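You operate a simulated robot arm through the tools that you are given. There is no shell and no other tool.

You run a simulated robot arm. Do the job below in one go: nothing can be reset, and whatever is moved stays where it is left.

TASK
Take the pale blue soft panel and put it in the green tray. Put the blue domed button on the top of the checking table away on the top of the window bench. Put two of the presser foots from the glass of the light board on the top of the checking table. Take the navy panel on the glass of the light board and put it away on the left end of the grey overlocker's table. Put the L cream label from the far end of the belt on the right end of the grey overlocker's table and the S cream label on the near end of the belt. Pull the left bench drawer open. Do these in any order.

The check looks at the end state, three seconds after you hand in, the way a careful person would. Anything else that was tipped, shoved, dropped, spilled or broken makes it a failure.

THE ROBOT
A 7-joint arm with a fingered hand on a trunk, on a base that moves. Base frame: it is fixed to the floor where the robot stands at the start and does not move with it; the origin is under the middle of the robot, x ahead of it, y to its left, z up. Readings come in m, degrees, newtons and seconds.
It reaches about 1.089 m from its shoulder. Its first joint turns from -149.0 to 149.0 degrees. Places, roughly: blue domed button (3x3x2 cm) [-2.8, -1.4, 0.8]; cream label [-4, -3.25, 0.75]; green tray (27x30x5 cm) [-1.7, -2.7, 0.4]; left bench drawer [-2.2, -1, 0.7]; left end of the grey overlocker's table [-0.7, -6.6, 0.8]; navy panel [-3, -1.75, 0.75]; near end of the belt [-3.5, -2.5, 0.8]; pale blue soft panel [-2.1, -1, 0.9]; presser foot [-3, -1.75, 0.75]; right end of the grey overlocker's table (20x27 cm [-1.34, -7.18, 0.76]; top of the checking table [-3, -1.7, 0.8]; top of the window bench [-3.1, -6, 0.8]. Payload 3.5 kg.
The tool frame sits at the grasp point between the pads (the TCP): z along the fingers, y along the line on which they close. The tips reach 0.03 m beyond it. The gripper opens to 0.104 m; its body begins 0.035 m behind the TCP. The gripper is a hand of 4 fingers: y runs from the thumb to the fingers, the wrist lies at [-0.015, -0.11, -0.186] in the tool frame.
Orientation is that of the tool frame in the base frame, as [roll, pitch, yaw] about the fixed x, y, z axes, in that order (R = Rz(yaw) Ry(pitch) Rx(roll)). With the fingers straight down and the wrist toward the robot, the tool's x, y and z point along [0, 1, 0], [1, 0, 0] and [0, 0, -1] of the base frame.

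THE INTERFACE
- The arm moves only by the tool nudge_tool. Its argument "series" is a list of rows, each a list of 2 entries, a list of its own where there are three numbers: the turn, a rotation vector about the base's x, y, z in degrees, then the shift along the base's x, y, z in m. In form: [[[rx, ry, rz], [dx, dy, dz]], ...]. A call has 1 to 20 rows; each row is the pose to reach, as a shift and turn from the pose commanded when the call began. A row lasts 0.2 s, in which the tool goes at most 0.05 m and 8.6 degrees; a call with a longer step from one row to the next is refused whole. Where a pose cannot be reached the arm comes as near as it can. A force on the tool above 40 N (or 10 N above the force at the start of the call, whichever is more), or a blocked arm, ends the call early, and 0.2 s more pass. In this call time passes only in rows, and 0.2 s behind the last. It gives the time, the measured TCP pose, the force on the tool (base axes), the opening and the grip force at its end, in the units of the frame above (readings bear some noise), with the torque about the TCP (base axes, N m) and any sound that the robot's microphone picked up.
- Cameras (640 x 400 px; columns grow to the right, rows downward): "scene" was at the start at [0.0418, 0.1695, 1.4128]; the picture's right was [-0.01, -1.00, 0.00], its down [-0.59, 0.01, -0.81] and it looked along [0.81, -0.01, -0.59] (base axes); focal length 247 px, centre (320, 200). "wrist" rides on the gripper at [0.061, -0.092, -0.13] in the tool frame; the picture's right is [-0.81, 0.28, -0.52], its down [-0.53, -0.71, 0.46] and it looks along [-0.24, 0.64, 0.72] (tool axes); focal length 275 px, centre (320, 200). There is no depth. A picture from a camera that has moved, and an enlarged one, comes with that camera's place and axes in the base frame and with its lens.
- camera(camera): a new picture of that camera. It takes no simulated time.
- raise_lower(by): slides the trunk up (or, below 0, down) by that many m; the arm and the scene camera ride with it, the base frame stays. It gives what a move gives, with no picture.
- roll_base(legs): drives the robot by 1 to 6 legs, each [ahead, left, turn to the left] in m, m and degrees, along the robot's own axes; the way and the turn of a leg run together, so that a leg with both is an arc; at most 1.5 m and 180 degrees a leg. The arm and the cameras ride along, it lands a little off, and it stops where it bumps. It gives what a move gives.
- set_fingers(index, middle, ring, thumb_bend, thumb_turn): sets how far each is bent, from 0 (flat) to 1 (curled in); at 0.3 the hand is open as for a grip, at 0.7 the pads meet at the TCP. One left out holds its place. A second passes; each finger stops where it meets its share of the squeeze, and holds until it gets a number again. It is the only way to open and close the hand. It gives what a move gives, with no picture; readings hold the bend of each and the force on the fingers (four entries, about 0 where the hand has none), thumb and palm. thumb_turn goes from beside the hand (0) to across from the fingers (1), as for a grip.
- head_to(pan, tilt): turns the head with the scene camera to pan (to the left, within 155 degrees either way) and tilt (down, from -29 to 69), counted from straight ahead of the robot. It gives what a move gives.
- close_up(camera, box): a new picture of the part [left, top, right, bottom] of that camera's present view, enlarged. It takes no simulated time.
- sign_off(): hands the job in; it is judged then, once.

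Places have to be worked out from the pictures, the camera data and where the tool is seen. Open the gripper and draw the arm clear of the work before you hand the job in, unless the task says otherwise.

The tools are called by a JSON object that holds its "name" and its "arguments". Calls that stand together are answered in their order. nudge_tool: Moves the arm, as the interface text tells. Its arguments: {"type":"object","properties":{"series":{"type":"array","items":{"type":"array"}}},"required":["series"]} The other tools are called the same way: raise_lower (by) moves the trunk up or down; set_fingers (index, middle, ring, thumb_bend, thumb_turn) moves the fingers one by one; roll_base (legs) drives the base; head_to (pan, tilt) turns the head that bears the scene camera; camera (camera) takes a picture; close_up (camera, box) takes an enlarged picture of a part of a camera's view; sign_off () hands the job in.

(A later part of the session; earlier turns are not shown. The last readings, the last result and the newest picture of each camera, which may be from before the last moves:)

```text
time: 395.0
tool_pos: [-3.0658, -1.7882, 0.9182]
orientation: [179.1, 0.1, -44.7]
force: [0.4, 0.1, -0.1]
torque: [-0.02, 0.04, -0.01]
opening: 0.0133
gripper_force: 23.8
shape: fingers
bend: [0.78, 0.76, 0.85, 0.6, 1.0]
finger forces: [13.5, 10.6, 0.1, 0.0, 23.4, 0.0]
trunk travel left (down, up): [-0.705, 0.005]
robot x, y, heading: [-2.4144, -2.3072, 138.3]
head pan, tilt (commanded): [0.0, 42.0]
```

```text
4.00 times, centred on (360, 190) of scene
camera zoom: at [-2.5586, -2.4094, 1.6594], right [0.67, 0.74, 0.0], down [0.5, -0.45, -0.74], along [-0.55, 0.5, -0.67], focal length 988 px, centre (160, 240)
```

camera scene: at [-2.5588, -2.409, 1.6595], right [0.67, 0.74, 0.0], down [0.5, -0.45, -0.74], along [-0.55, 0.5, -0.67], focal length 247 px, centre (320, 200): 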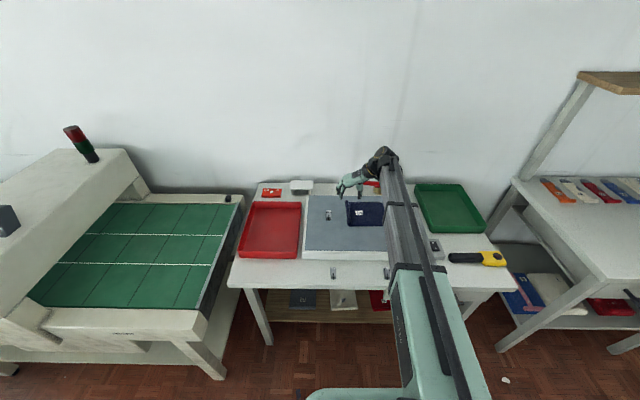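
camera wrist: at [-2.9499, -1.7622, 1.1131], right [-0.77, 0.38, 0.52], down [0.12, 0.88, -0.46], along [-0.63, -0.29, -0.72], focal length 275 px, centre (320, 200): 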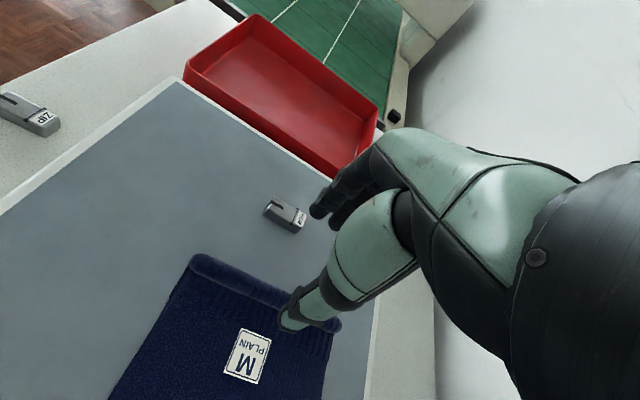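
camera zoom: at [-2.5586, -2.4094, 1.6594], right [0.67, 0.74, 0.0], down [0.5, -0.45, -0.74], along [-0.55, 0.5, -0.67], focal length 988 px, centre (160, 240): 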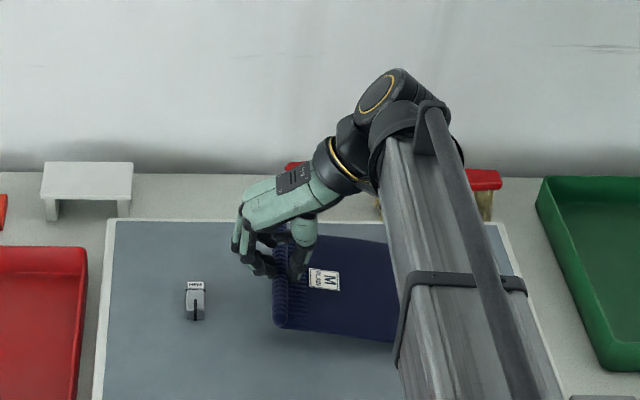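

The panel lifts cleanly and firmly (24 N). I raise it and, clear of the table, turn the hand back to its natural orientation while drawing it in.

{"name": "nudge_tool", "arguments": {"series": [[[0, 0, 0], [0, 0, 0.035]], [[0, 0, 0], [0, 0, 0.07]], [[0, 0, 0], [0, 0, 0.105]], [[0, 0, 0], [0, 0, 0.14]], [[0, 0, 0], [0, 0, 0.17]]]}}

{"name": "nudge_tool", "arguments": {"series": [[[0, 0, -7.3], [0.005, -0.005, 0]], [[0, 0, -14.7], [0.01, -0.01, 0]], [[0, 0, -22], [0.02, -0.018, 0]], [[0, 0, -29.3], [0.03, -0.027, 0]], [[0, 0, -36.7], [0.04, -0.036, 0]], [[0, 0, -44], [0.05, -0.045, 0]], [[0, 0, -51.3], [0.06, -0.054, 0]], [[0, 0, -58.7], [0.07, -0.063, 0]], [[0, 0, -66], [0.085, -0.077, 0]], [[0, 0, -73.3], [0.1, -0.09, 0]], [[0, 0, -80.7], [0.115, -0.1, 0]], [[0, 0, -87.5], [0.13, -0.115, 0]]]}}

{"name": "camera", "arguments": {"camera": "scene"}}

{"name": "camera", "arguments": {"camera": "wrist"}}

```text
time: 396.2
tool_pos: [-3.0662, -1.7892, 1.0887]
orientation: [178.9, 0.2, -44.7]
force: [-0.2, -0.6, 0.0]
torque: [-0.02, 0.04, -0.02]
opening: 0.0129
gripper_force: 23.7
shape: fingers
bend: [0.78, 0.76, 0.85, 0.6, 1.0]
finger forces: [13.3, 10.7, 0.0, 0.1, 23.4, 0.0]
trunk travel left (down, up): [-0.705, 0.005]
robot x, y, heading: [-2.4139, -2.3027, 138.2]
head pan, tilt (commanded): [0.0, 42.0]
```

```text
time: 398.8
tool_pos: [-2.9364, -1.9023, 1.0863]
orientation: [178.9, 0.2, -132.3]
force: [0.5, -0.7, -0.9]
torque: [0.01, 0.06, 0.03]
opening: 0.0128
gripper_force: 24.0
shape: fingers
bend: [0.78, 0.76, 0.85, 0.6, 1.0]
finger forces: [13.1, 10.6, 0.0, 0.1, 23.2, 0.0]
trunk travel left (down, up): [-0.705, 0.005]
robot x, y, heading: [-2.4145, -2.3089, 138.0]
head pan, tilt (commanded): [0.0, 42.0]
```

```text
taken
camera scene: at [-2.5585, -2.4096, 1.6594], right [0.67, 0.74, 0.0], down [0.5, -0.45, -0.74], along [-0.55, 0.5, -0.67], focal length 247 px, centre (320, 200)
```

scene: 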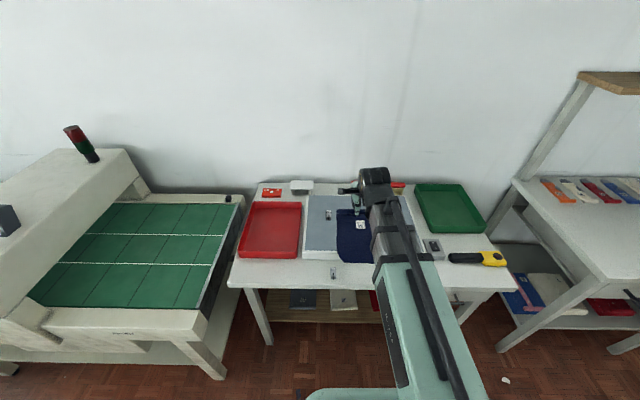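

```text
taken
camera wrist: at [-2.9066, -2.0118, 1.2161], right [0.35, 0.78, 0.53], down [0.88, -0.08, -0.47], along [-0.32, 0.62, -0.71], focal length 275 px, centre (320, 200)
```

wrist: 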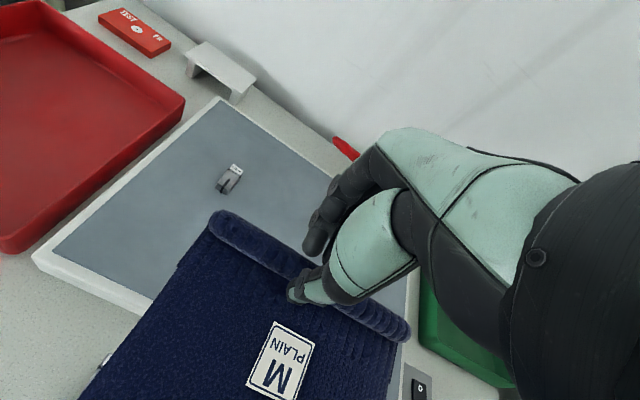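

The navy panel is secure in the natural hold. I turn left to face along the aisle and reverse to s≈2.28.

{"name": "roll_base", "arguments": {"legs": [[-0.06, 0, 0], [0, 0, 89.5], [-1.05, 0, 0]]}}

{"name": "camera", "arguments": {"camera": "wrist"}}

```text
time: 408.6
tool_pos: [-2.0593, -2.0832, 1.0876]
orientation: [179.0, 0.2, -45.1]
force: [-0.5, 0.0, -0.1]
torque: [-0.03, 0.03, 0.0]
opening: 0.0126
gripper_force: 23.6
shape: fingers
bend: [0.78, 0.76, 0.85, 0.6, 1.0]
finger forces: [13.1, 10.5, 0.0, 0.1, 23.0, 0.0]
trunk travel left (down, up): [-0.705, 0.005]
robot x, y, heading: [-1.6252, -1.5841, -134.9]
head pan, tilt (commanded): [0.0, 42.0]
```

```text
taken
camera wrist: at [-1.9486, -2.0615, 1.2161], right [-0.76, 0.38, 0.52], down [0.12, 0.88, -0.47], along [-0.64, -0.29, -0.71], focal length 275 px, centre (320, 200)
```

wrist: 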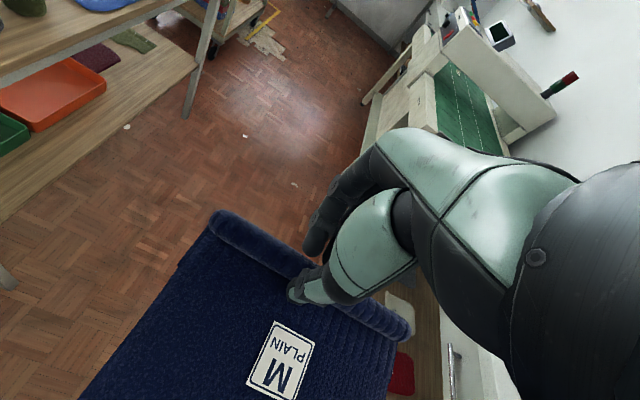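

At s≈2.27, panel still firm. I correct heading, back a touch, sidestep left to n≈1.25, and go ahead to s≈3.4.

{"name": "roll_base", "arguments": {"legs": [[-0.1, 0, 2.4], [0, 1.37, 0], [1.25, 0, 0]]}}

```text
time: 422.1
tool_pos: [-1.8081, -3.8452, 1.0865]
orientation: [179.1, 0.2, -44.0]
force: [0.1, 0.1, -0.2]
torque: [-0.04, 0.01, 0.02]
opening: 0.013
gripper_force: 23.2
shape: fingers
bend: [0.78, 0.76, 0.85, 0.6, 1.0]
finger forces: [13.3, 10.5, 0.0, 0.0, 22.9, 0.0]
trunk travel left (down, up): [-0.705, 0.005]
robot x, y, heading: [-1.3861, -3.3348, -133.9]
head pan, tilt (commanded): [0.0, 42.0]
```

Now at s≈3.40, n≈1.23. I sidestep left in two legs to n≈3.78.

{"name": "roll_base", "arguments": {"legs": [[0, 1.3, 1.4], [0, 1.25, 0]]}}

{"name": "head_to", "arguments": {"pan": 0, "tilt": 30}}

{"name": "camera", "arguments": {"camera": "scene"}}

```text
time: 434.4
tool_pos: [0.0818, -5.5421, 1.0877]
orientation: [179.0, 0.3, -41.8]
force: [-0.2, 0.9, -0.1]
torque: [0.0, 0.02, -0.01]
opening: 0.0129
gripper_force: 23.6
shape: fingers
bend: [0.78, 0.76, 0.85, 0.6, 1.0]
finger forces: [13.2, 10.4, 0.0, 0.0, 23.0, 0.1]
trunk travel left (down, up): [-0.705, 0.005]
robot x, y, heading: [0.485, -5.018, -131.4]
head pan, tilt (commanded): [0.0, 42.0]
```

```text
time: 435.1
tool_pos: [0.0814, -5.5414, 1.0868]
orientation: [179.0, 0.3, -41.8]
force: [-0.7, 0.2, -0.6]
torque: [-0.04, 0.0, 0.03]
opening: 0.013
gripper_force: 23.2
shape: fingers
bend: [0.78, 0.76, 0.85, 0.6, 1.0]
finger forces: [13.2, 10.5, 0.1, 0.1, 23.0, 0.0]
trunk travel left (down, up): [-0.705, 0.005]
robot x, y, heading: [0.4844, -5.0155, -131.3]
head pan, tilt (commanded): [0.0, 30.0]
```

```text
taken
camera scene: at [0.5805, -5.1631, 1.6776], right [-0.75, 0.66, 0.0], down [0.33, 0.38, -0.87], along [-0.57, -0.65, -0.5], focal length 247 px, centre (320, 200)
```

scene: 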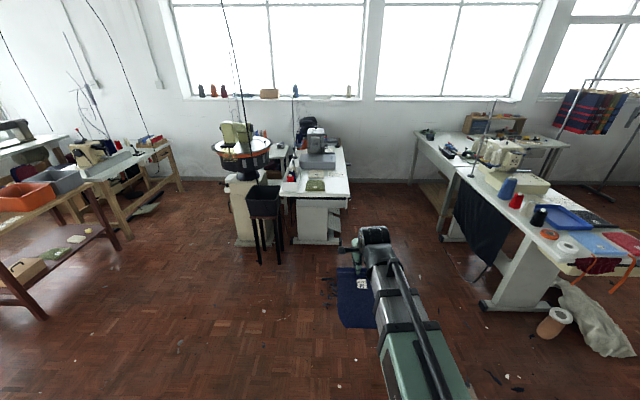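

The left end of the overlocker table is straight ahead, with the stool well off to the left. I drive 1.05 m closer.

{"name": "roll_base", "arguments": {"legs": [[1.05, 0, -1.2]]}}

{"name": "head_to", "arguments": {"pan": 0, "tilt": 42}}

{"name": "camera", "arguments": {"camera": "scene"}}

{"name": "camera", "arguments": {"camera": "wrist"}}

```text
time: 440.5
tool_pos: [-0.6278, -6.3015, 1.0861]
orientation: [179.2, 0.2, -43.0]
force: [0.2, -0.1, -0.6]
torque: [0.02, 0.02, 0.01]
opening: 0.0128
gripper_force: 22.7
shape: fingers
bend: [0.78, 0.76, 0.85, 0.6, 1.0]
finger forces: [13.2, 10.6, 0.0, 0.1, 23.0, 0.1]
trunk travel left (down, up): [-0.705, 0.005]
robot x, y, heading: [-0.2138, -5.7885, -132.9]
head pan, tilt (commanded): [0.0, 30.0]
```

```text
time: 441.2
tool_pos: [-0.628, -6.3024, 1.0869]
orientation: [179.0, 0.1, -43.1]
force: [0.2, -0.2, -0.6]
torque: [-0.03, 0.01, -0.02]
opening: 0.013
gripper_force: 23.2
shape: fingers
bend: [0.78, 0.76, 0.85, 0.6, 1.0]
finger forces: [13.2, 10.5, 0.1, 0.1, 23.0, 0.0]
trunk travel left (down, up): [-0.705, 0.005]
robot x, y, heading: [-0.2136, -5.7883, -133.1]
head pan, tilt (commanded): [0.0, 42.0]
```

```text
taken
camera scene: at [-0.1152, -5.931, 1.6595], right [-0.73, 0.68, 0.0], down [0.45, 0.49, -0.74], along [-0.51, -0.55, -0.67], focal length 247 px, centre (320, 200)
```

scene: 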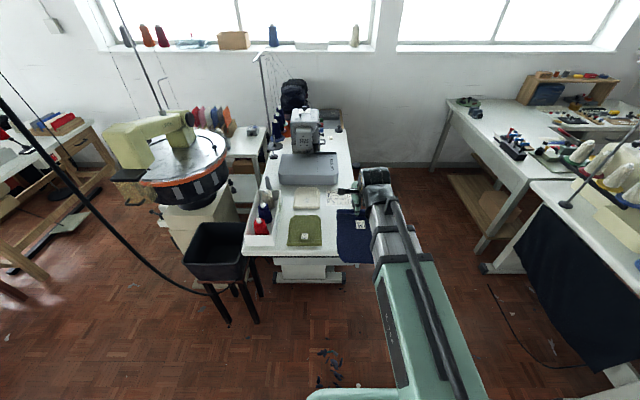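

```text
taken
camera wrist: at [-0.5176, -6.2753, 1.2159], right [-0.77, 0.36, 0.52], down [0.09, 0.88, -0.47], along [-0.63, -0.31, -0.71], focal length 275 px, centre (320, 200)
```

wrist: 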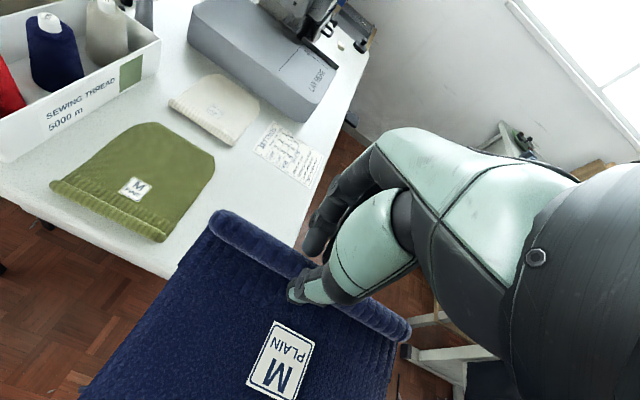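

The free rectangle beside the green panel is about s 5.08–5.40, n 3.71–3.91; the panel (0.16×0.21 m) fits with the TCP at s 5.345, n 3.82. I roll 0.1 m closer, then move the tool there at height.

{"name": "roll_base", "arguments": {"legs": [[0.1, 0, 0.5]]}}

```text
time: 442.4
tool_pos: [-0.691, -6.3808, 1.0858]
orientation: [179.1, 0.3, -42.5]
force: [0.2, -0.7, -0.2]
torque: [-0.05, 0.02, 0.03]
opening: 0.0129
gripper_force: 23.7
shape: fingers
bend: [0.78, 0.76, 0.85, 0.6, 1.0]
finger forces: [13.2, 10.5, 0.1, 0.0, 23.0, 0.1]
trunk travel left (down, up): [-0.705, 0.005]
robot x, y, heading: [-0.277, -5.8606, -132.1]
head pan, tilt (commanded): [0.0, 42.0]
```

I move over the free area and lower to z 0.90.

{"name": "nudge_tool", "arguments": {"series": [[[0, 0, 0], [-0.026, -0.035, 0]], [[0, 0, 0], [-0.052, -0.07, 0]], [[0, 0, 0], [-0.078, -0.106, 0]], [[0, 0, 0], [-0.1036, -0.1407, 0]], [[0, 0, 0], [-0.1036, -0.1407, -0.045]], [[0, 0, 0], [-0.1036, -0.1407, -0.09]], [[0, 0, 0], [-0.1036, -0.1407, -0.135]], [[0, 0, 0], [-0.1036, -0.1407, -0.18]]]}}

{"name": "camera", "arguments": {"camera": "scene"}}

{"name": "camera", "arguments": {"camera": "wrist"}}

{"name": "close_up", "arguments": {"camera": "scene", "box": [220, 130, 420, 290]}}

```text
time: 444.1
tool_pos: [-0.7932, -6.5233, 0.9037]
orientation: [179.0, 0.2, -42.5]
force: [-0.6, 0.8, -0.1]
torque: [-0.04, 0.0, 0.0]
opening: 0.013
gripper_force: 23.2
shape: fingers
bend: [0.78, 0.76, 0.85, 0.6, 1.0]
finger forces: [13.0, 10.6, 0.1, 0.1, 23.0, 0.0]
trunk travel left (down, up): [-0.705, 0.005]
robot x, y, heading: [-0.2827, -5.8668, -132.1]
head pan, tilt (commanded): [0.0, 42.0]
```

```text
taken
camera scene: at [-0.1817, -6.0041, 1.6595], right [-0.74, 0.67, 0.0], down [0.45, 0.5, -0.74], along [-0.5, -0.55, -0.67], focal length 247 px, centre (320, 200)
```

scene: 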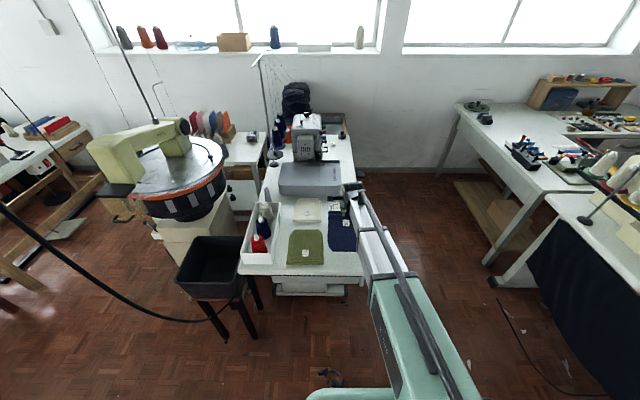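

```text
taken
camera wrist: at [-0.6822, -6.4955, 1.0339], right [-0.78, 0.35, 0.52], down [0.08, 0.88, -0.47], along [-0.63, -0.32, -0.71], focal length 275 px, centre (320, 200)
```

wrist: 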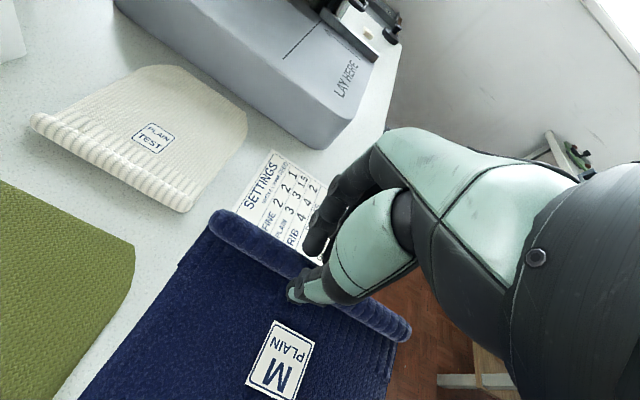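

```text
2.50 times, centred on (320, 210) of scene
camera zoom: at [-0.1817, -6.0041, 1.6595], right [-0.74, 0.67, 0.0], down [0.45, 0.5, -0.74], along [-0.5, -0.55, -0.67], focal length 618 px, centre (320, 175)
```

zoom: 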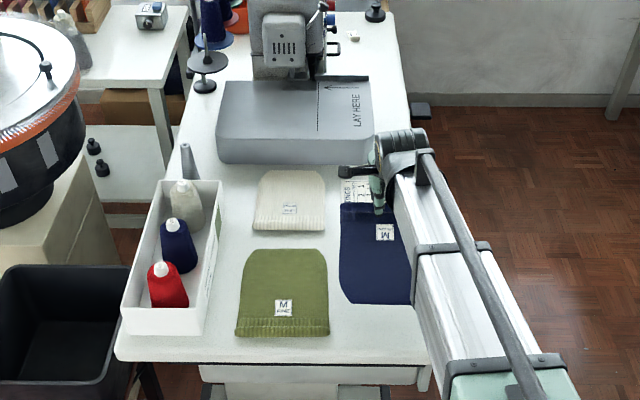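

The panel will land between the green panel and the front edge with a few centimetres to spare. I lower to z 0.82 and then creep to contact.

{"name": "nudge_tool", "arguments": {"series": [[[0, 0, 0], [0, 0, -0.04]], [[0, 0, 0], [0, 0, -0.075]], [[0, 0, 0], [0, 0, -0.085]], [[0, 0, 0], [0, 0, -0.091]], [[0, 0, 0], [0, 0, -0.096]], [[0, 0, 0], [0, 0, -0.1]], [[0, 0, 0], [0, 0, -0.104]], [[0, 0, 0], [0, 0, -0.108]]]}}

{"name": "camera", "arguments": {"camera": "wrist"}}

{"name": "close_up", "arguments": {"camera": "scene", "box": [220, 130, 420, 290]}}

```text
time: 445.9
tool_pos: [-0.7943, -6.5198, 0.7992]
orientation: [179.1, 0.3, -42.5]
force: [-0.3, 0.3, 0.9]
torque: [0.22, -0.21, 0.03]
opening: 0.0125
gripper_force: 23.1
shape: fingers
bend: [0.78, 0.76, 0.85, 0.61, 1.0]
finger forces: [11.3, 10.8, 0.0, 0.0, 24.5, 0.0]
trunk travel left (down, up): [-0.705, 0.005]
robot x, y, heading: [-0.2834, -5.8646, -132.4]
head pan, tilt (commanded): [0.0, 42.0]
```

```text
taken
camera wrist: at [-0.6829, -6.4923, 0.9285], right [-0.78, 0.35, 0.52], down [0.08, 0.88, -0.47], along [-0.63, -0.32, -0.71], focal length 275 px, centre (320, 200)
```

wrist: 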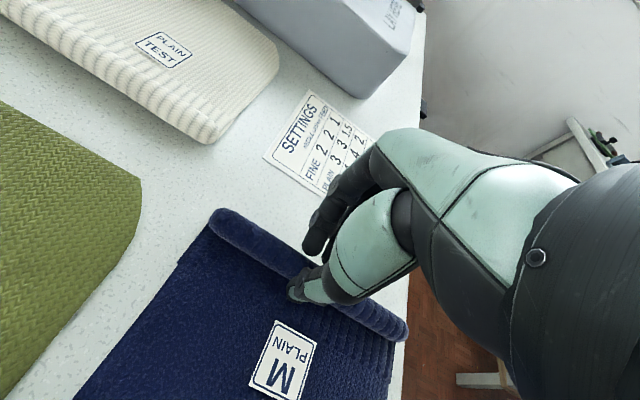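

```text
2.50 times, centred on (320, 210) of scene
camera zoom: at [-0.1813, -6.0036, 1.6595], right [-0.74, 0.67, 0.0], down [0.45, 0.5, -0.74], along [-0.5, -0.55, -0.67], focal length 618 px, centre (320, 175)
```

zoom: 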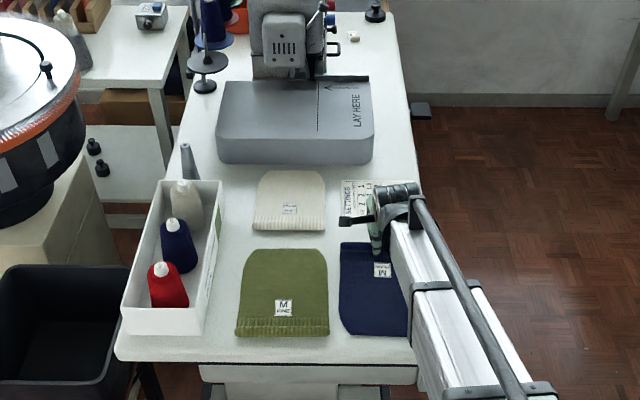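

The panel is just touching. I lower a last few millimetres, then open the hand.

{"name": "nudge_tool", "arguments": {"series": [[[0, 0, 0], [0, 0, -0.003]], [[0, 0, 0], [0, 0, -0.005]]]}}

{"name": "set_fingers", "arguments": {"index": 0.5, "middle": 0.5, "ring": 0.5, "thumb_bend": 0.44}}

{"name": "camera", "arguments": {"camera": "wrist"}}

```text
time: 446.6
tool_pos: [-0.7927, -6.5194, 0.7984]
orientation: [178.5, 0.1, -42.6]
force: [4.1, -2.9, 36.1]
torque: [0.72, -0.93, 0.02]
opening: 0.0127
gripper_force: 38.4
shape: fingers
bend: [0.78, 0.76, 0.85, 0.62, 1.0]
finger forces: [12.6, 11.8, 0.1, 0.0, 53.4, 0.0]
trunk travel left (down, up): [-0.705, 0.005]
robot x, y, heading: [-0.2815, -5.8622, -132.1]
head pan, tilt (commanded): [0.0, 42.0]
```

```text
time: 446.9
tool_pos: [-0.7966, -6.523, 0.7985]
orientation: [178.5, 0.1, -42.5]
force: [-1.0, -1.1, 13.5]
torque: [0.44, -0.46, -0.01]
opening: 0.0609
gripper_force: 6.8
shape: fingers
bend: [0.5, 0.5, 0.5, 0.43, 0.99]
finger forces: [0.0, 0.1, 0.0, 0.0, 13.8, 0.1]
trunk travel left (down, up): [-0.705, 0.005]
robot x, y, heading: [-0.2787, -5.8609, -132.3]
head pan, tilt (commanded): [0.0, 42.0]
stopped: the force on the tool passed its limit at 47 N (the readings are from after the stop); the commanded pose is now the measured one
```

```text
taken
camera wrist: at [-0.6853, -6.4937, 0.9264], right [-0.77, 0.35, 0.53], down [0.08, 0.88, -0.47], along [-0.63, -0.32, -0.71], focal length 275 px, centre (320, 200)
```

wrist: 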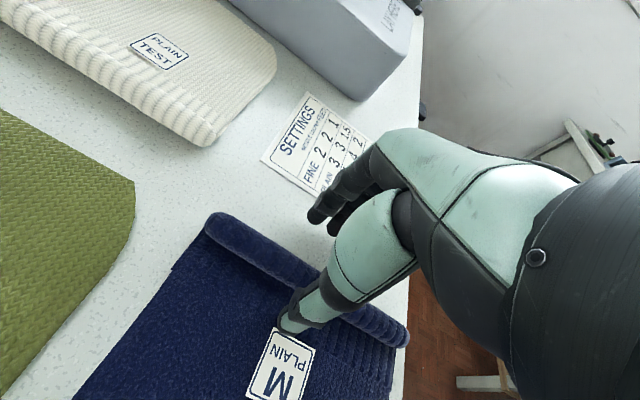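

The panel is released on the table. I lift the hand straight up and draw back to inspect.

{"name": "nudge_tool", "arguments": {"series": [[[0, 0, 0], [0, 0, 0.01]], [[0, 0, 0], [0, 0, 0.04]], [[0, 0, 0], [0, 0, 0.085]], [[0, 0, 0], [0, 0, 0.13]], [[0, 0, 0], [0, 0, 0.175]], [[0, 0, 0], [0, 0, 0.22]], [[0, 0, 0], [0.025, 0.03, 0.25]], [[0, 0, 0], [0.05, 0.06, 0.27]], [[0, 0, 0], [0.08, 0.095, 0.28]], [[0, 0, 0], [0.11, 0.13, 0.28]]]}}

{"name": "camera", "arguments": {"camera": "wrist"}}

{"name": "close_up", "arguments": {"camera": "scene", "box": [220, 130, 420, 290]}}

```text
time: 449.1
tool_pos: [-0.6888, -6.3906, 1.0778]
orientation: [178.6, 0.2, -42.7]
force: [0.7, -0.8, -0.6]
torque: [0.03, 0.01, 0.01]
opening: 0.0593
gripper_force: 0.0
shape: fingers
bend: [0.5, 0.5, 0.5, 0.44, 0.99]
finger forces: [0.0, 0.0, 0.0, 0.0, 0.0, 0.0]
trunk travel left (down, up): [-0.705, 0.005]
robot x, y, heading: [-0.2826, -5.8629, -131.8]
head pan, tilt (commanded): [0.0, 42.0]
```

```text
taken
camera wrist: at [-0.5767, -6.3616, 1.2063], right [-0.77, 0.35, 0.53], down [0.08, 0.88, -0.47], along [-0.63, -0.32, -0.71], focal length 275 px, centre (320, 200)
```

wrist: 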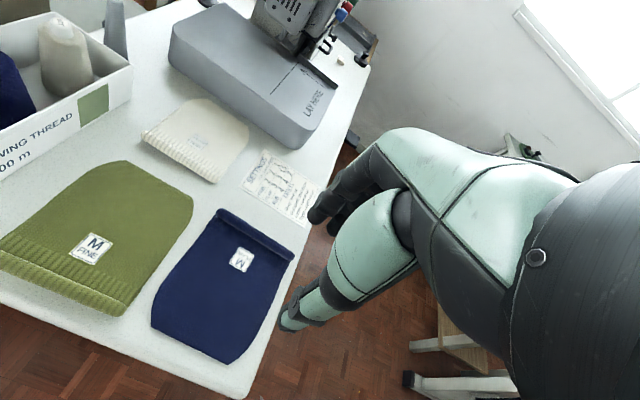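

```text
2.50 times, centred on (320, 210) of scene
camera zoom: at [-0.181, -6.0034, 1.6594], right [-0.74, 0.67, 0.0], down [0.45, 0.5, -0.74], along [-0.5, -0.55, -0.67], focal length 618 px, centre (320, 175)
```

zoom: 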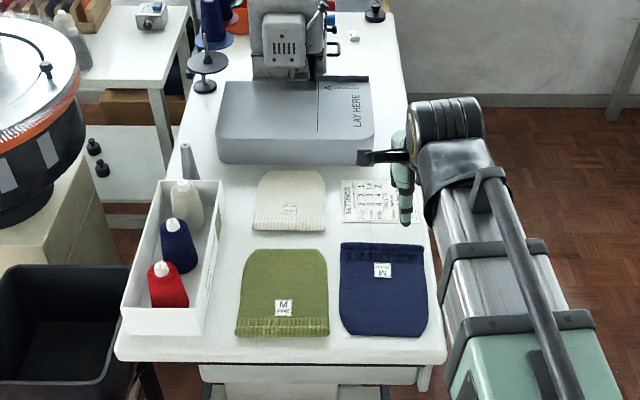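

The navy panel lies neatly on the left end, and the L label is still on the right end. Next the S label: I retrace my route back to the bench aisle.

{"name": "roll_base", "arguments": {"legs": [[-1.12, 0, 0], [0, -1.25, 0], [0, -1.25, 0]]}}

{"name": "raise_lower", "arguments": {"by": -0.25}}

```text
time: 467.0
tool_pos: [-1.9291, -3.8785, 1.0769]
orientation: [178.7, 0.1, -42.0]
force: [-0.3, -0.5, -1.3]
torque: [0.02, -0.02, 0.0]
opening: 0.0594
gripper_force: 0.1
shape: fingers
bend: [0.5, 0.5, 0.5, 0.44, 0.99]
finger forces: [0.0, 0.0, 0.0, 0.1, 0.0, 0.0]
trunk travel left (down, up): [-0.705, 0.005]
robot x, y, heading: [-1.5259, -3.3459, -131.5]
head pan, tilt (commanded): [0.0, 42.0]
```

```text
time: 469.6
tool_pos: [-1.9274, -3.878, 0.8271]
orientation: [178.7, 0.2, -42.0]
force: [0.8, -0.5, 0.1]
torque: [-0.01, 0.0, 0.04]
opening: 0.0594
gripper_force: 0.1
shape: fingers
bend: [0.5, 0.5, 0.5, 0.44, 0.99]
finger forces: [0.0, 0.1, 0.1, 0.0, 0.0, 0.0]
trunk travel left (down, up): [-0.455, 0.255]
robot x, y, heading: [-1.5276, -3.3448, -131.5]
head pan, tilt (commanded): [0.0, 42.0]
```

I bring the tool back up with the arm (z≈1.07) and draw it in a little before passing the trolley.

{"name": "nudge_tool", "arguments": {"series": [[[0, 0, 0], [0.01, 0.012, 0.045]], [[0, 0, 0], [0.02, 0.025, 0.085]], [[0, 0, 0], [0.03, 0.037, 0.125]], [[0, 0, 0], [0.045, 0.05, 0.165]], [[0, 0, 0], [0.06, 0.065, 0.205]], [[0, 0, 0], [0.075, 0.085, 0.24]]]}}

{"name": "roll_base", "arguments": {"legs": [[-1.28, 0, -1], [0, -1.28, 0]]}}

```text
time: 471.0
tool_pos: [-1.8574, -3.7945, 1.07]
orientation: [178.7, 0.3, -42.1]
force: [0.2, -0.2, 0.2]
torque: [0.03, -0.03, 0.0]
opening: 0.0596
gripper_force: 0.0
shape: fingers
bend: [0.5, 0.5, 0.5, 0.44, 0.99]
finger forces: [0.1, 0.0, 0.0, 0.0, 0.0, 0.1]
trunk travel left (down, up): [-0.455, 0.255]
robot x, y, heading: [-1.528, -3.346, -131.5]
head pan, tilt (commanded): [0.0, 42.0]
```

```text
time: 483.5
tool_pos: [-1.9362, -1.9409, 1.071]
orientation: [178.7, 0.2, -44.5]
force: [0.3, -0.2, 1.0]
torque: [0.01, 0.02, 0.02]
opening: 0.0593
gripper_force: 0.1
shape: fingers
bend: [0.5, 0.5, 0.5, 0.44, 0.99]
finger forces: [0.0, 0.0, 0.0, 0.0, 0.0, 0.0]
trunk travel left (down, up): [-0.455, 0.255]
robot x, y, heading: [-1.5842, -1.5082, -134.4]
head pan, tilt (commanded): [0.0, 42.0]
```

In the bench aisle at s≈2.18, n≈-0.15. I correct heading and drive ahead toward the far end of the belt in two legs.

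{"name": "roll_base", "arguments": {"legs": [[0, 0.03, 1.9], [1.4, 0, 0]]}}

```text
time: 491.0
tool_pos: [-2.8426, -3.0154, 1.0691]
orientation: [178.7, 0.2, -42.5]
force: [0.1, -0.6, 0.2]
torque: [0.02, 0.01, -0.01]
opening: 0.0593
gripper_force: 0.1
shape: fingers
bend: [0.5, 0.5, 0.5, 0.44, 0.99]
finger forces: [0.1, 0.0, 0.0, 0.1, 0.1, 0.0]
trunk travel left (down, up): [-0.455, 0.255]
robot x, y, heading: [-2.5093, -2.5674, -132.3]
head pan, tilt (commanded): [0.0, 42.0]
```

On line at s≈3.59. I drive the second stretch and turn right to face the far end of the belt.

{"name": "roll_base", "arguments": {"legs": [[1.4, 0, 0], [0, 0, -90]]}}

{"name": "head_to", "arguments": {"pan": 0, "tilt": 38}}

{"name": "camera", "arguments": {"camera": "scene"}}

{"name": "camera", "arguments": {"camera": "wrist"}}

```text
time: 501.7
tool_pos: [-3.8907, -3.2525, 1.0701]
orientation: [178.8, 0.2, -133.2]
force: [-0.7, 0.2, -0.7]
torque: [-0.03, -0.01, 0.01]
opening: 0.0594
gripper_force: 0.0
shape: fingers
bend: [0.5, 0.5, 0.5, 0.44, 0.99]
finger forces: [0.0, 0.1, 0.0, 0.1, 0.0, 0.1]
trunk travel left (down, up): [-0.455, 0.255]
robot x, y, heading: [-3.4517, -3.5954, 137.2]
head pan, tilt (commanded): [0.0, 42.0]
```

```text
time: 502.4
tool_pos: [-3.8915, -3.2525, 1.0701]
orientation: [178.7, 0.2, -133.1]
force: [0.3, 0.6, -0.7]
torque: [0.0, -0.02, 0.02]
opening: 0.0594
gripper_force: 0.2
shape: fingers
bend: [0.5, 0.5, 0.5, 0.44, 0.99]
finger forces: [0.0, 0.0, 0.0, 0.0, 0.0, 0.0]
trunk travel left (down, up): [-0.455, 0.255]
robot x, y, heading: [-3.4482, -3.592, 137.0]
head pan, tilt (commanded): [0.0, 38.0]
```

```text
taken
camera scene: at [-3.5956, -3.6897, 1.4153], right [0.68, 0.73, 0.0], down [0.45, -0.42, -0.79], along [-0.58, 0.54, -0.62], focal length 247 px, centre (320, 200)
```

scene: 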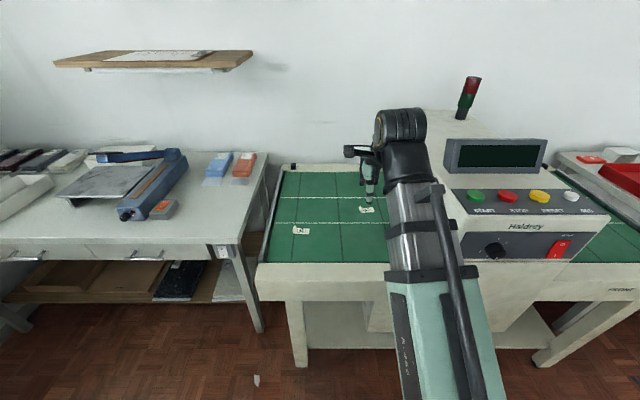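

```text
taken
camera wrist: at [-3.8632, -3.3626, 1.1979], right [0.36, 0.77, 0.53], down [0.88, -0.09, -0.47], along [-0.31, 0.63, -0.71], focal length 275 px, centre (320, 200)
```

wrist: 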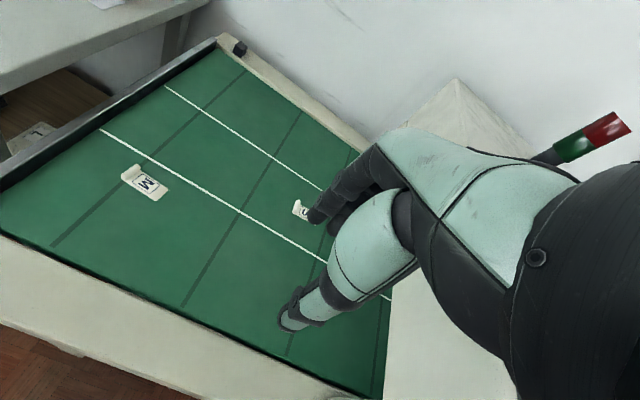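

The S label's tab is at about (-4.042,-3.043). I move over it, trimming the small tilt, and come down to z 0.93.

{"name": "nudge_tool", "arguments": {"series": [[[-0.2, -0.2, 0], [-0.027, 0.038, 0]], [[-0.4, -0.4, 0], [-0.054, 0.076, 0]], [[-0.6, -0.6, 0], [-0.081, 0.113, -0.01]], [[-0.8, -0.85, 0], [-0.108, 0.15, -0.025]], [[-0.8, -0.85, 0], [-0.13, 0.182, -0.05]], [[-0.8, -0.85, 0], [-0.15, 0.2095, -0.08]], [[-0.8, -0.85, 0], [-0.15, 0.2095, -0.12]], [[-0.8, -0.85, 0], [-0.15, 0.2095, -0.15]]]}}

{"name": "camera", "arguments": {"camera": "wrist"}}

{"name": "close_up", "arguments": {"camera": "scene", "box": [310, 130, 450, 250]}}

```text
time: 504.2
tool_pos: [-4.0405, -3.0432, 0.9174]
orientation: [179.8, 0.2, -133.2]
force: [1.4, 0.1, 0.0]
torque: [-0.02, 0.0, -0.01]
opening: 0.0596
gripper_force: 0.0
shape: fingers
bend: [0.5, 0.5, 0.5, 0.44, 0.99]
finger forces: [0.1, 0.0, 0.0, 0.0, 0.0, 0.0]
trunk travel left (down, up): [-0.455, 0.255]
robot x, y, heading: [-3.4461, -3.5944, 136.9]
head pan, tilt (commanded): [0.0, 38.0]
```

```text
taken
camera wrist: at [-4.015, -3.1507, 1.0483], right [0.35, 0.78, 0.52], down [0.88, -0.1, -0.46], along [-0.3, 0.62, -0.72], focal length 275 px, centre (320, 200)
```

wrist: 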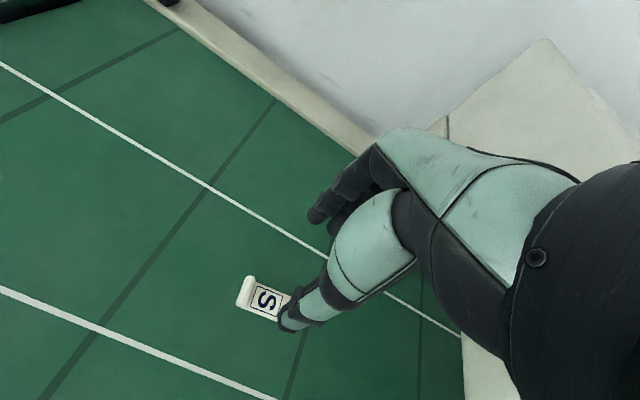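

```text
3.33 times, centred on (380, 190) of scene
camera zoom: at [-3.5956, -3.6897, 1.4154], right [0.68, 0.73, 0.0], down [0.45, -0.42, -0.79], along [-0.58, 0.54, -0.62], focal length 824 px, centre (120, 233)
```

zoom: 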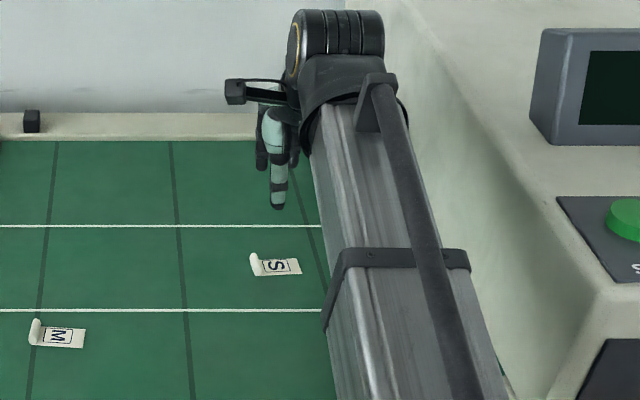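

Predicted and seen positions match within 5 mm. I descend to z 0.805 above the tab.

{"name": "nudge_tool", "arguments": {"series": [[[0, 0, 0], [0, -0.002, -0.04]], [[0, 0, 0], [0, -0.002, -0.08]], [[0, 0, 0], [0, -0.002, -0.105]]]}}

{"name": "set_fingers", "arguments": {"index": 0.5, "middle": 0.48, "ring": 0.48, "thumb_bend": 0.5, "thumb_turn": 1}}

{"name": "close_up", "arguments": {"camera": "wrist", "box": [240, 180, 400, 340]}}

```text
time: 505.0
tool_pos: [-4.0434, -3.0455, 0.8148]
orientation: [179.9, 0.2, -133.1]
force: [-0.6, -0.5, -0.8]
torque: [0.0, 0.0, 0.0]
opening: 0.0594
gripper_force: 0.0
shape: fingers
bend: [0.5, 0.5, 0.5, 0.44, 0.99]
finger forces: [0.0, 0.1, 0.0, 0.0, 0.1, 0.0]
trunk travel left (down, up): [-0.455, 0.255]
robot x, y, heading: [-3.4463, -3.5942, 137.0]
head pan, tilt (commanded): [0.0, 38.0]
```

```text
time: 506.0
tool_pos: [-4.0438, -3.0466, 0.8153]
orientation: [179.9, 0.2, -133.3]
force: [0.1, -1.2, -0.1]
torque: [0.0, 0.0, 0.01]
opening: 0.0525
gripper_force: 0.0
shape: fingers
bend: [0.5, 0.48, 0.48, 0.5, 1.0]
finger forces: [0.1, 0.0, 0.0, 0.0, 0.1, 0.1]
trunk travel left (down, up): [-0.455, 0.255]
robot x, y, heading: [-3.4478, -3.5957, 136.9]
head pan, tilt (commanded): [0.0, 38.0]
```

```text
2.50 times, centred on (320, 260) of wrist
camera zoom: at [-4.0169, -3.1542, 0.9458], right [0.35, 0.78, 0.52], down [0.88, -0.1, -0.46], along [-0.3, 0.62, -0.72], focal length 688 px, centre (320, 50)
```

zoom: 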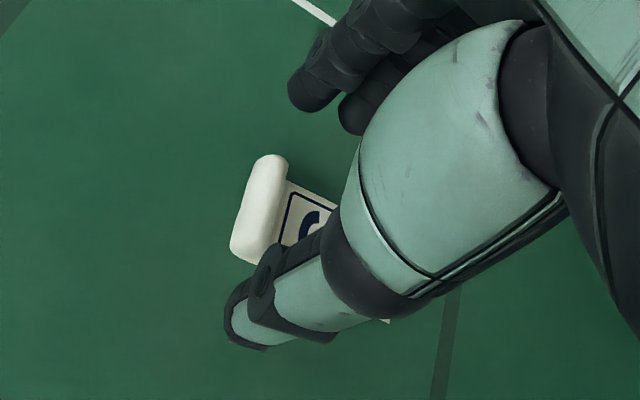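

Alignment is the same as for the L label. I creep down to belt contact.

{"name": "nudge_tool", "arguments": {"series": [[[0, 0, 0], [0, 0, -0.01]], [[0, 0, 0], [0, 0, -0.015]], [[0, 0, 0], [0, 0, -0.018]], [[0, 0, 0], [0, 0, -0.021]], [[0, 0, 0], [0, 0, -0.024]]]}}

{"name": "close_up", "arguments": {"camera": "wrist", "box": [240, 180, 400, 340]}}

```text
time: 507.2
tool_pos: [-4.0421, -3.046, 0.7929]
orientation: [179.5, 0.2, -133.2]
force: [-1.5, 1.0, 22.4]
torque: [0.66, 0.51, 0.04]
opening: 0.0526
gripper_force: 11.5
shape: fingers
bend: [0.5, 0.46, 0.48, 0.5, 1.0]
finger forces: [3.7, 18.2, 0.0, 0.1, 0.8, 0.0]
trunk travel left (down, up): [-0.455, 0.255]
robot x, y, heading: [-3.4527, -3.5939, 137.2]
head pan, tilt (commanded): [0.0, 38.0]
```

```text
2.50 times, centred on (320, 260) of wrist
camera zoom: at [-4.015, -3.1542, 0.923], right [0.36, 0.77, 0.52], down [0.88, -0.1, -0.46], along [-0.31, 0.62, -0.72], focal length 688 px, centre (320, 50)
```

zoom: 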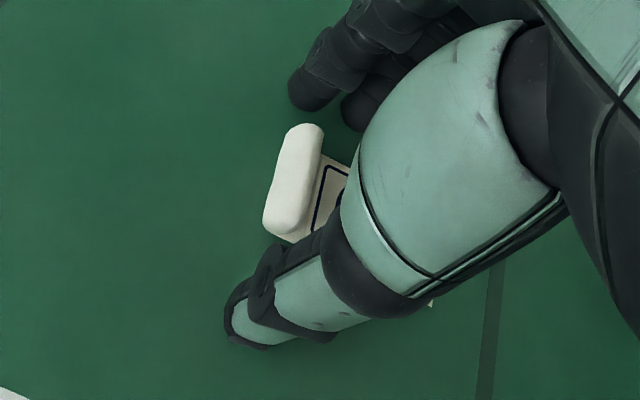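

Contact with the tab aligned (3 mm off). I ease up and grip with index and thumb.

{"name": "nudge_tool", "arguments": {"series": [[[0, 0, 0], [0.001, 0.002, 0.004]]]}}

{"name": "set_fingers", "arguments": {"index": 0.72, "middle": 0.46, "ring": 0.46, "thumb_bend": 0.72}}

{"name": "nudge_tool", "arguments": {"series": [[[0, 0, 0], [0, 0, 0.005]], [[0, 0, 0], [0, 0, 0.012]], [[0, 0, 0], [0, 0, 0.025]], [[0, 0, 0], [0, 0, 0.045]]]}}

{"name": "close_up", "arguments": {"camera": "wrist", "box": [240, 180, 400, 340]}}

```text
time: 507.6
tool_pos: [-4.0406, -3.0449, 0.7933]
orientation: [179.9, 0.2, -133.1]
force: [-4.7, -3.0, 9.7]
torque: [0.23, 0.33, 0.14]
opening: 0.052
gripper_force: 4.7
shape: fingers
bend: [0.5, 0.46, 0.48, 0.5, 1.0]
finger forces: [0.0, 10.0, 0.0, 0.0, 0.0, 0.0]
trunk travel left (down, up): [-0.455, 0.255]
robot x, y, heading: [-3.4523, -3.5947, 136.9]
head pan, tilt (commanded): [0.0, 38.0]
```

```text
time: 508.6
tool_pos: [-4.0404, -3.0445, 0.7943]
orientation: [179.8, 0.3, -133.2]
force: [-0.3, -1.5, 4.7]
torque: [0.07, 0.09, 0.07]
opening: 0.0245
gripper_force: 12.4
shape: fingers
bend: [0.59, 0.47, 0.46, 0.63, 1.0]
finger forces: [10.0, 4.4, 0.0, 0.0, 10.0, 0.0]
trunk travel left (down, up): [-0.455, 0.255]
robot x, y, heading: [-3.4494, -3.5966, 136.9]
head pan, tilt (commanded): [0.0, 38.0]
```

```text
time: 509.6
tool_pos: [-4.0415, -3.0411, 0.8425]
orientation: [179.8, 0.3, -133.1]
force: [-0.3, -0.3, -1.2]
torque: [-0.02, 0.01, -0.03]
opening: 0.0246
gripper_force: 10.0
shape: fingers
bend: [0.59, 0.46, 0.46, 0.63, 1.0]
finger forces: [10.1, 0.0, 0.0, 0.1, 9.9, 0.1]
trunk travel left (down, up): [-0.455, 0.255]
robot x, y, heading: [-3.449, -3.5939, 137.1]
head pan, tilt (commanded): [0.0, 38.0]
```

```text
2.50 times, centred on (320, 260) of wrist
camera zoom: at [-4.0153, -3.1496, 0.9724], right [0.35, 0.78, 0.52], down [0.88, -0.1, -0.46], along [-0.3, 0.62, -0.72], focal length 688 px, centre (320, 50)
```

zoom: 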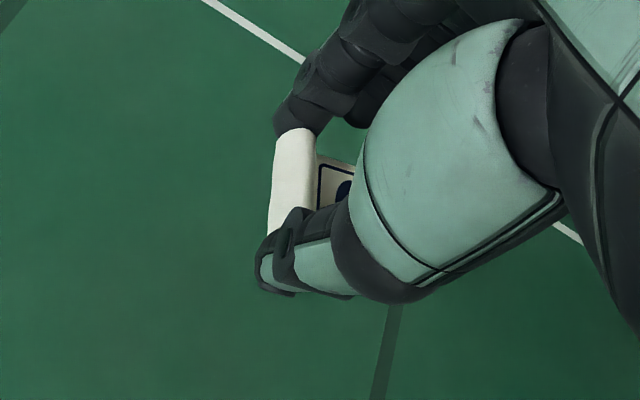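

The S label is held (10 N). I raise it and draw the arm in.

{"name": "nudge_tool", "arguments": {"series": [[[0, 0, 0], [0, 0, 0.045]], [[0, 0, 0], [0, 0, 0.09]], [[0, 0, 0], [0, 0, 0.135]], [[0, 0, 0], [0.015, -0.014, 0.175]], [[0, 0, 0], [0.04, -0.037, 0.205]], [[0, 0, 0], [0.07, -0.065, 0.225]], [[0, 0, 0], [0.104, -0.097, 0.23]], [[0, 0, 0], [0.138, -0.129, 0.23]], [[0, 0, 0], [0.172, -0.161, 0.23]], [[0, 0, 0], [0.206, -0.193, 0.23]], [[0, 0, 0], [0.24, -0.225, 0.23]]]}}

{"name": "roll_base", "arguments": {"legs": [[0, 0, 90], [-0.88, 0, 0]]}}

```text
time: 512.0
tool_pos: [-3.7996, -3.2679, 1.0713]
orientation: [179.8, 0.3, -133.2]
force: [0.2, 0.6, -0.4]
torque: [-0.02, 0.03, 0.02]
opening: 0.0244
gripper_force: 10.2
shape: fingers
bend: [0.59, 0.46, 0.46, 0.63, 1.0]
finger forces: [10.0, 0.0, 0.0, 0.0, 10.0, 0.1]
trunk travel left (down, up): [-0.455, 0.255]
robot x, y, heading: [-3.4508, -3.5951, 137.2]
head pan, tilt (commanded): [0.0, 38.0]
```

```text
time: 520.4
tool_pos: [-3.1672, -3.3093, 1.0717]
orientation: [179.8, 0.2, -45.4]
force: [0.0, -0.6, 0.3]
torque: [0.0, 0.01, -0.03]
opening: 0.0243
gripper_force: 9.2
shape: fingers
bend: [0.59, 0.46, 0.46, 0.63, 1.0]
finger forces: [9.6, 0.0, 0.1, 0.0, 9.6, 0.0]
trunk travel left (down, up): [-0.455, 0.255]
robot x, y, heading: [-2.8247, -2.9712, -134.8]
head pan, tilt (commanded): [0.0, 38.0]
```

At s≈4.10. I turn right to face the near end of the belt.

{"name": "roll_base", "arguments": {"legs": [[0, 0, -87.5]]}}

{"name": "camera", "arguments": {"camera": "scene"}}

{"name": "camera", "arguments": {"camera": "wrist"}}

```text
time: 524.5
tool_pos: [-3.1762, -2.6405, 1.0713]
orientation: [179.8, 0.2, -133.7]
force: [0.1, 0.9, -0.5]
torque: [0.01, 0.02, -0.04]
opening: 0.024
gripper_force: 9.3
shape: fingers
bend: [0.59, 0.46, 0.46, 0.63, 1.0]
finger forces: [9.3, 0.0, 0.0, 0.0, 9.2, 0.1]
trunk travel left (down, up): [-0.455, 0.255]
robot x, y, heading: [-2.8269, -2.9685, 136.6]
head pan, tilt (commanded): [0.0, 38.0]
```

```text
taken
camera scene: at [-2.9752, -3.0646, 1.4154], right [0.69, 0.73, 0.0], down [0.45, -0.42, -0.79], along [-0.57, 0.54, -0.62], focal length 247 px, centre (320, 200)
```

scene: 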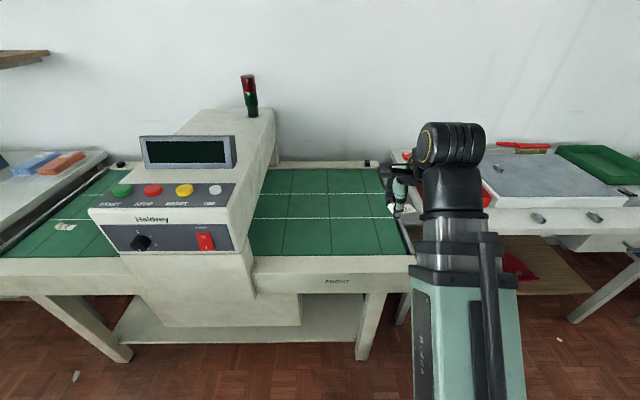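

```text
taken
camera wrist: at [-3.1505, -2.7486, 1.2022], right [0.36, 0.77, 0.52], down [0.88, -0.11, -0.46], along [-0.3, 0.62, -0.72], focal length 275 px, centre (320, 200)
```

wrist: 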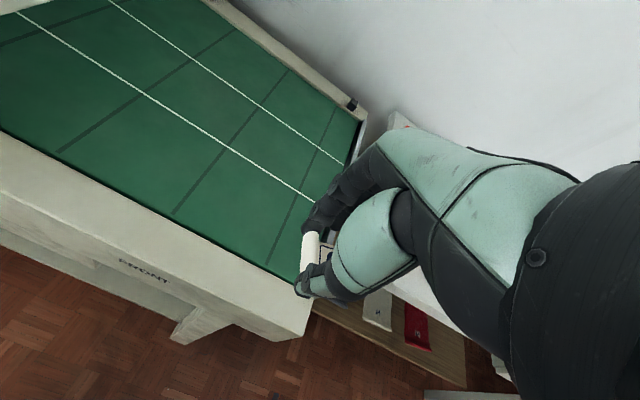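

The near end of the belt lies ahead-left, clear of the hood. I move the label over (-3.494,-2.495) at height and lower to z 0.85.

{"name": "nudge_tool", "arguments": {"series": [[[0, 0, 0], [-0.04, 0.018, 0]], [[0, 0, 0], [-0.08, 0.036, 0]], [[0, 0, 0], [-0.12, 0.055, 0]], [[0, 0, 0], [-0.16, 0.073, 0]], [[0, 0, 0], [-0.2, 0.091, 0]], [[0, 0, 0], [-0.24, 0.11, 0]], [[0, 0, 0], [-0.28, 0.128, -0.01]], [[0, 0, 0], [-0.3175, 0.145, -0.02]], [[0, 0, 0], [-0.3175, 0.145, -0.065]], [[0, 0, 0], [-0.3175, 0.145, -0.11]], [[0, 0, 0], [-0.3175, 0.145, -0.155]], [[0, 0, 0], [-0.3175, 0.145, -0.2]], [[0, 0, 0], [-0.3175, 0.145, -0.225]]]}}

{"name": "camera", "arguments": {"camera": "scene"}}

{"name": "camera", "arguments": {"camera": "wrist"}}

```text
time: 527.3
tool_pos: [-3.493, -2.5022, 0.8477]
orientation: [179.8, 0.3, -133.9]
force: [0.3, 0.3, -0.3]
torque: [0.03, -0.01, -0.04]
opening: 0.0239
gripper_force: 9.6
shape: fingers
bend: [0.59, 0.46, 0.46, 0.63, 1.0]
finger forces: [9.2, 0.0, 0.0, 0.0, 9.2, 0.0]
trunk travel left (down, up): [-0.455, 0.255]
robot x, y, heading: [-2.8322, -2.9706, 136.5]
head pan, tilt (commanded): [0.0, 38.0]
```

```text
taken
camera scene: at [-2.9753, -3.0646, 1.4154], right [0.69, 0.73, 0.0], down [0.45, -0.42, -0.79], along [-0.57, 0.54, -0.62], focal length 247 px, centre (320, 200)
```

scene: 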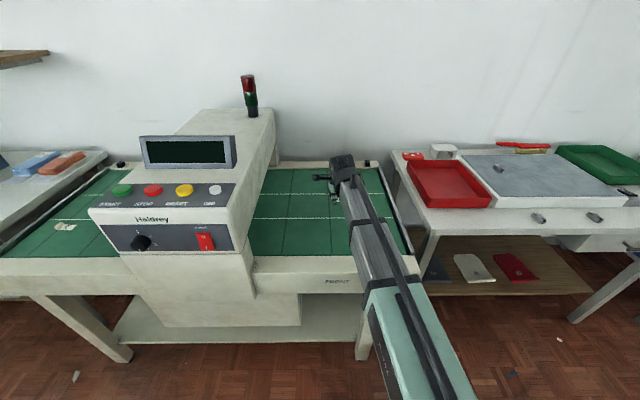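

```text
taken
camera wrist: at [-3.4685, -2.6092, 0.9776], right [0.36, 0.77, 0.52], down [0.88, -0.11, -0.46], along [-0.3, 0.63, -0.72], focal length 275 px, centre (320, 200)
```

wrist: 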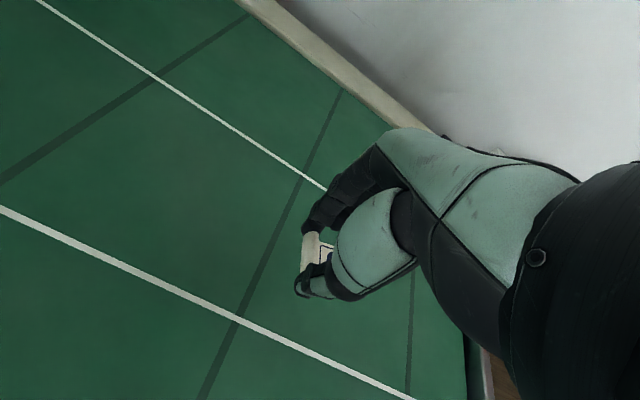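

Over the middle of the near belt end. I lower to contact.

{"name": "nudge_tool", "arguments": {"series": [[[0, 0, 0], [0, 0, -0.03]], [[0, 0, 0], [0, 0, -0.044]], [[0, 0, 0], [0, 0, -0.048]], [[0, 0, 0], [0, 0, -0.051]], [[0, 0, 0], [0, 0, -0.054]], [[0, 0, 0], [0, 0, -0.057]], [[0, 0, 0], [0, 0, -0.06]]]}}

```text
time: 529.0
tool_pos: [-3.4943, -2.4958, 0.7913]
orientation: [178.9, 0.1, -133.8]
force: [0.1, -0.2, 22.2]
torque: [0.25, 0.17, -0.01]
opening: 0.0239
gripper_force: 20.7
shape: fingers
bend: [0.59, 0.45, 0.46, 0.64, 1.0]
finger forces: [9.8, 12.5, 0.1, 0.1, 19.0, 0.0]
trunk travel left (down, up): [-0.455, 0.255]
robot x, y, heading: [-2.8272, -2.9683, 136.8]
head pan, tilt (commanded): [0.0, 38.0]
stopped in row 7: the force on the tool passed its limit at 41 N (the readings are from after the stop); the commanded pose is now the measured one
```

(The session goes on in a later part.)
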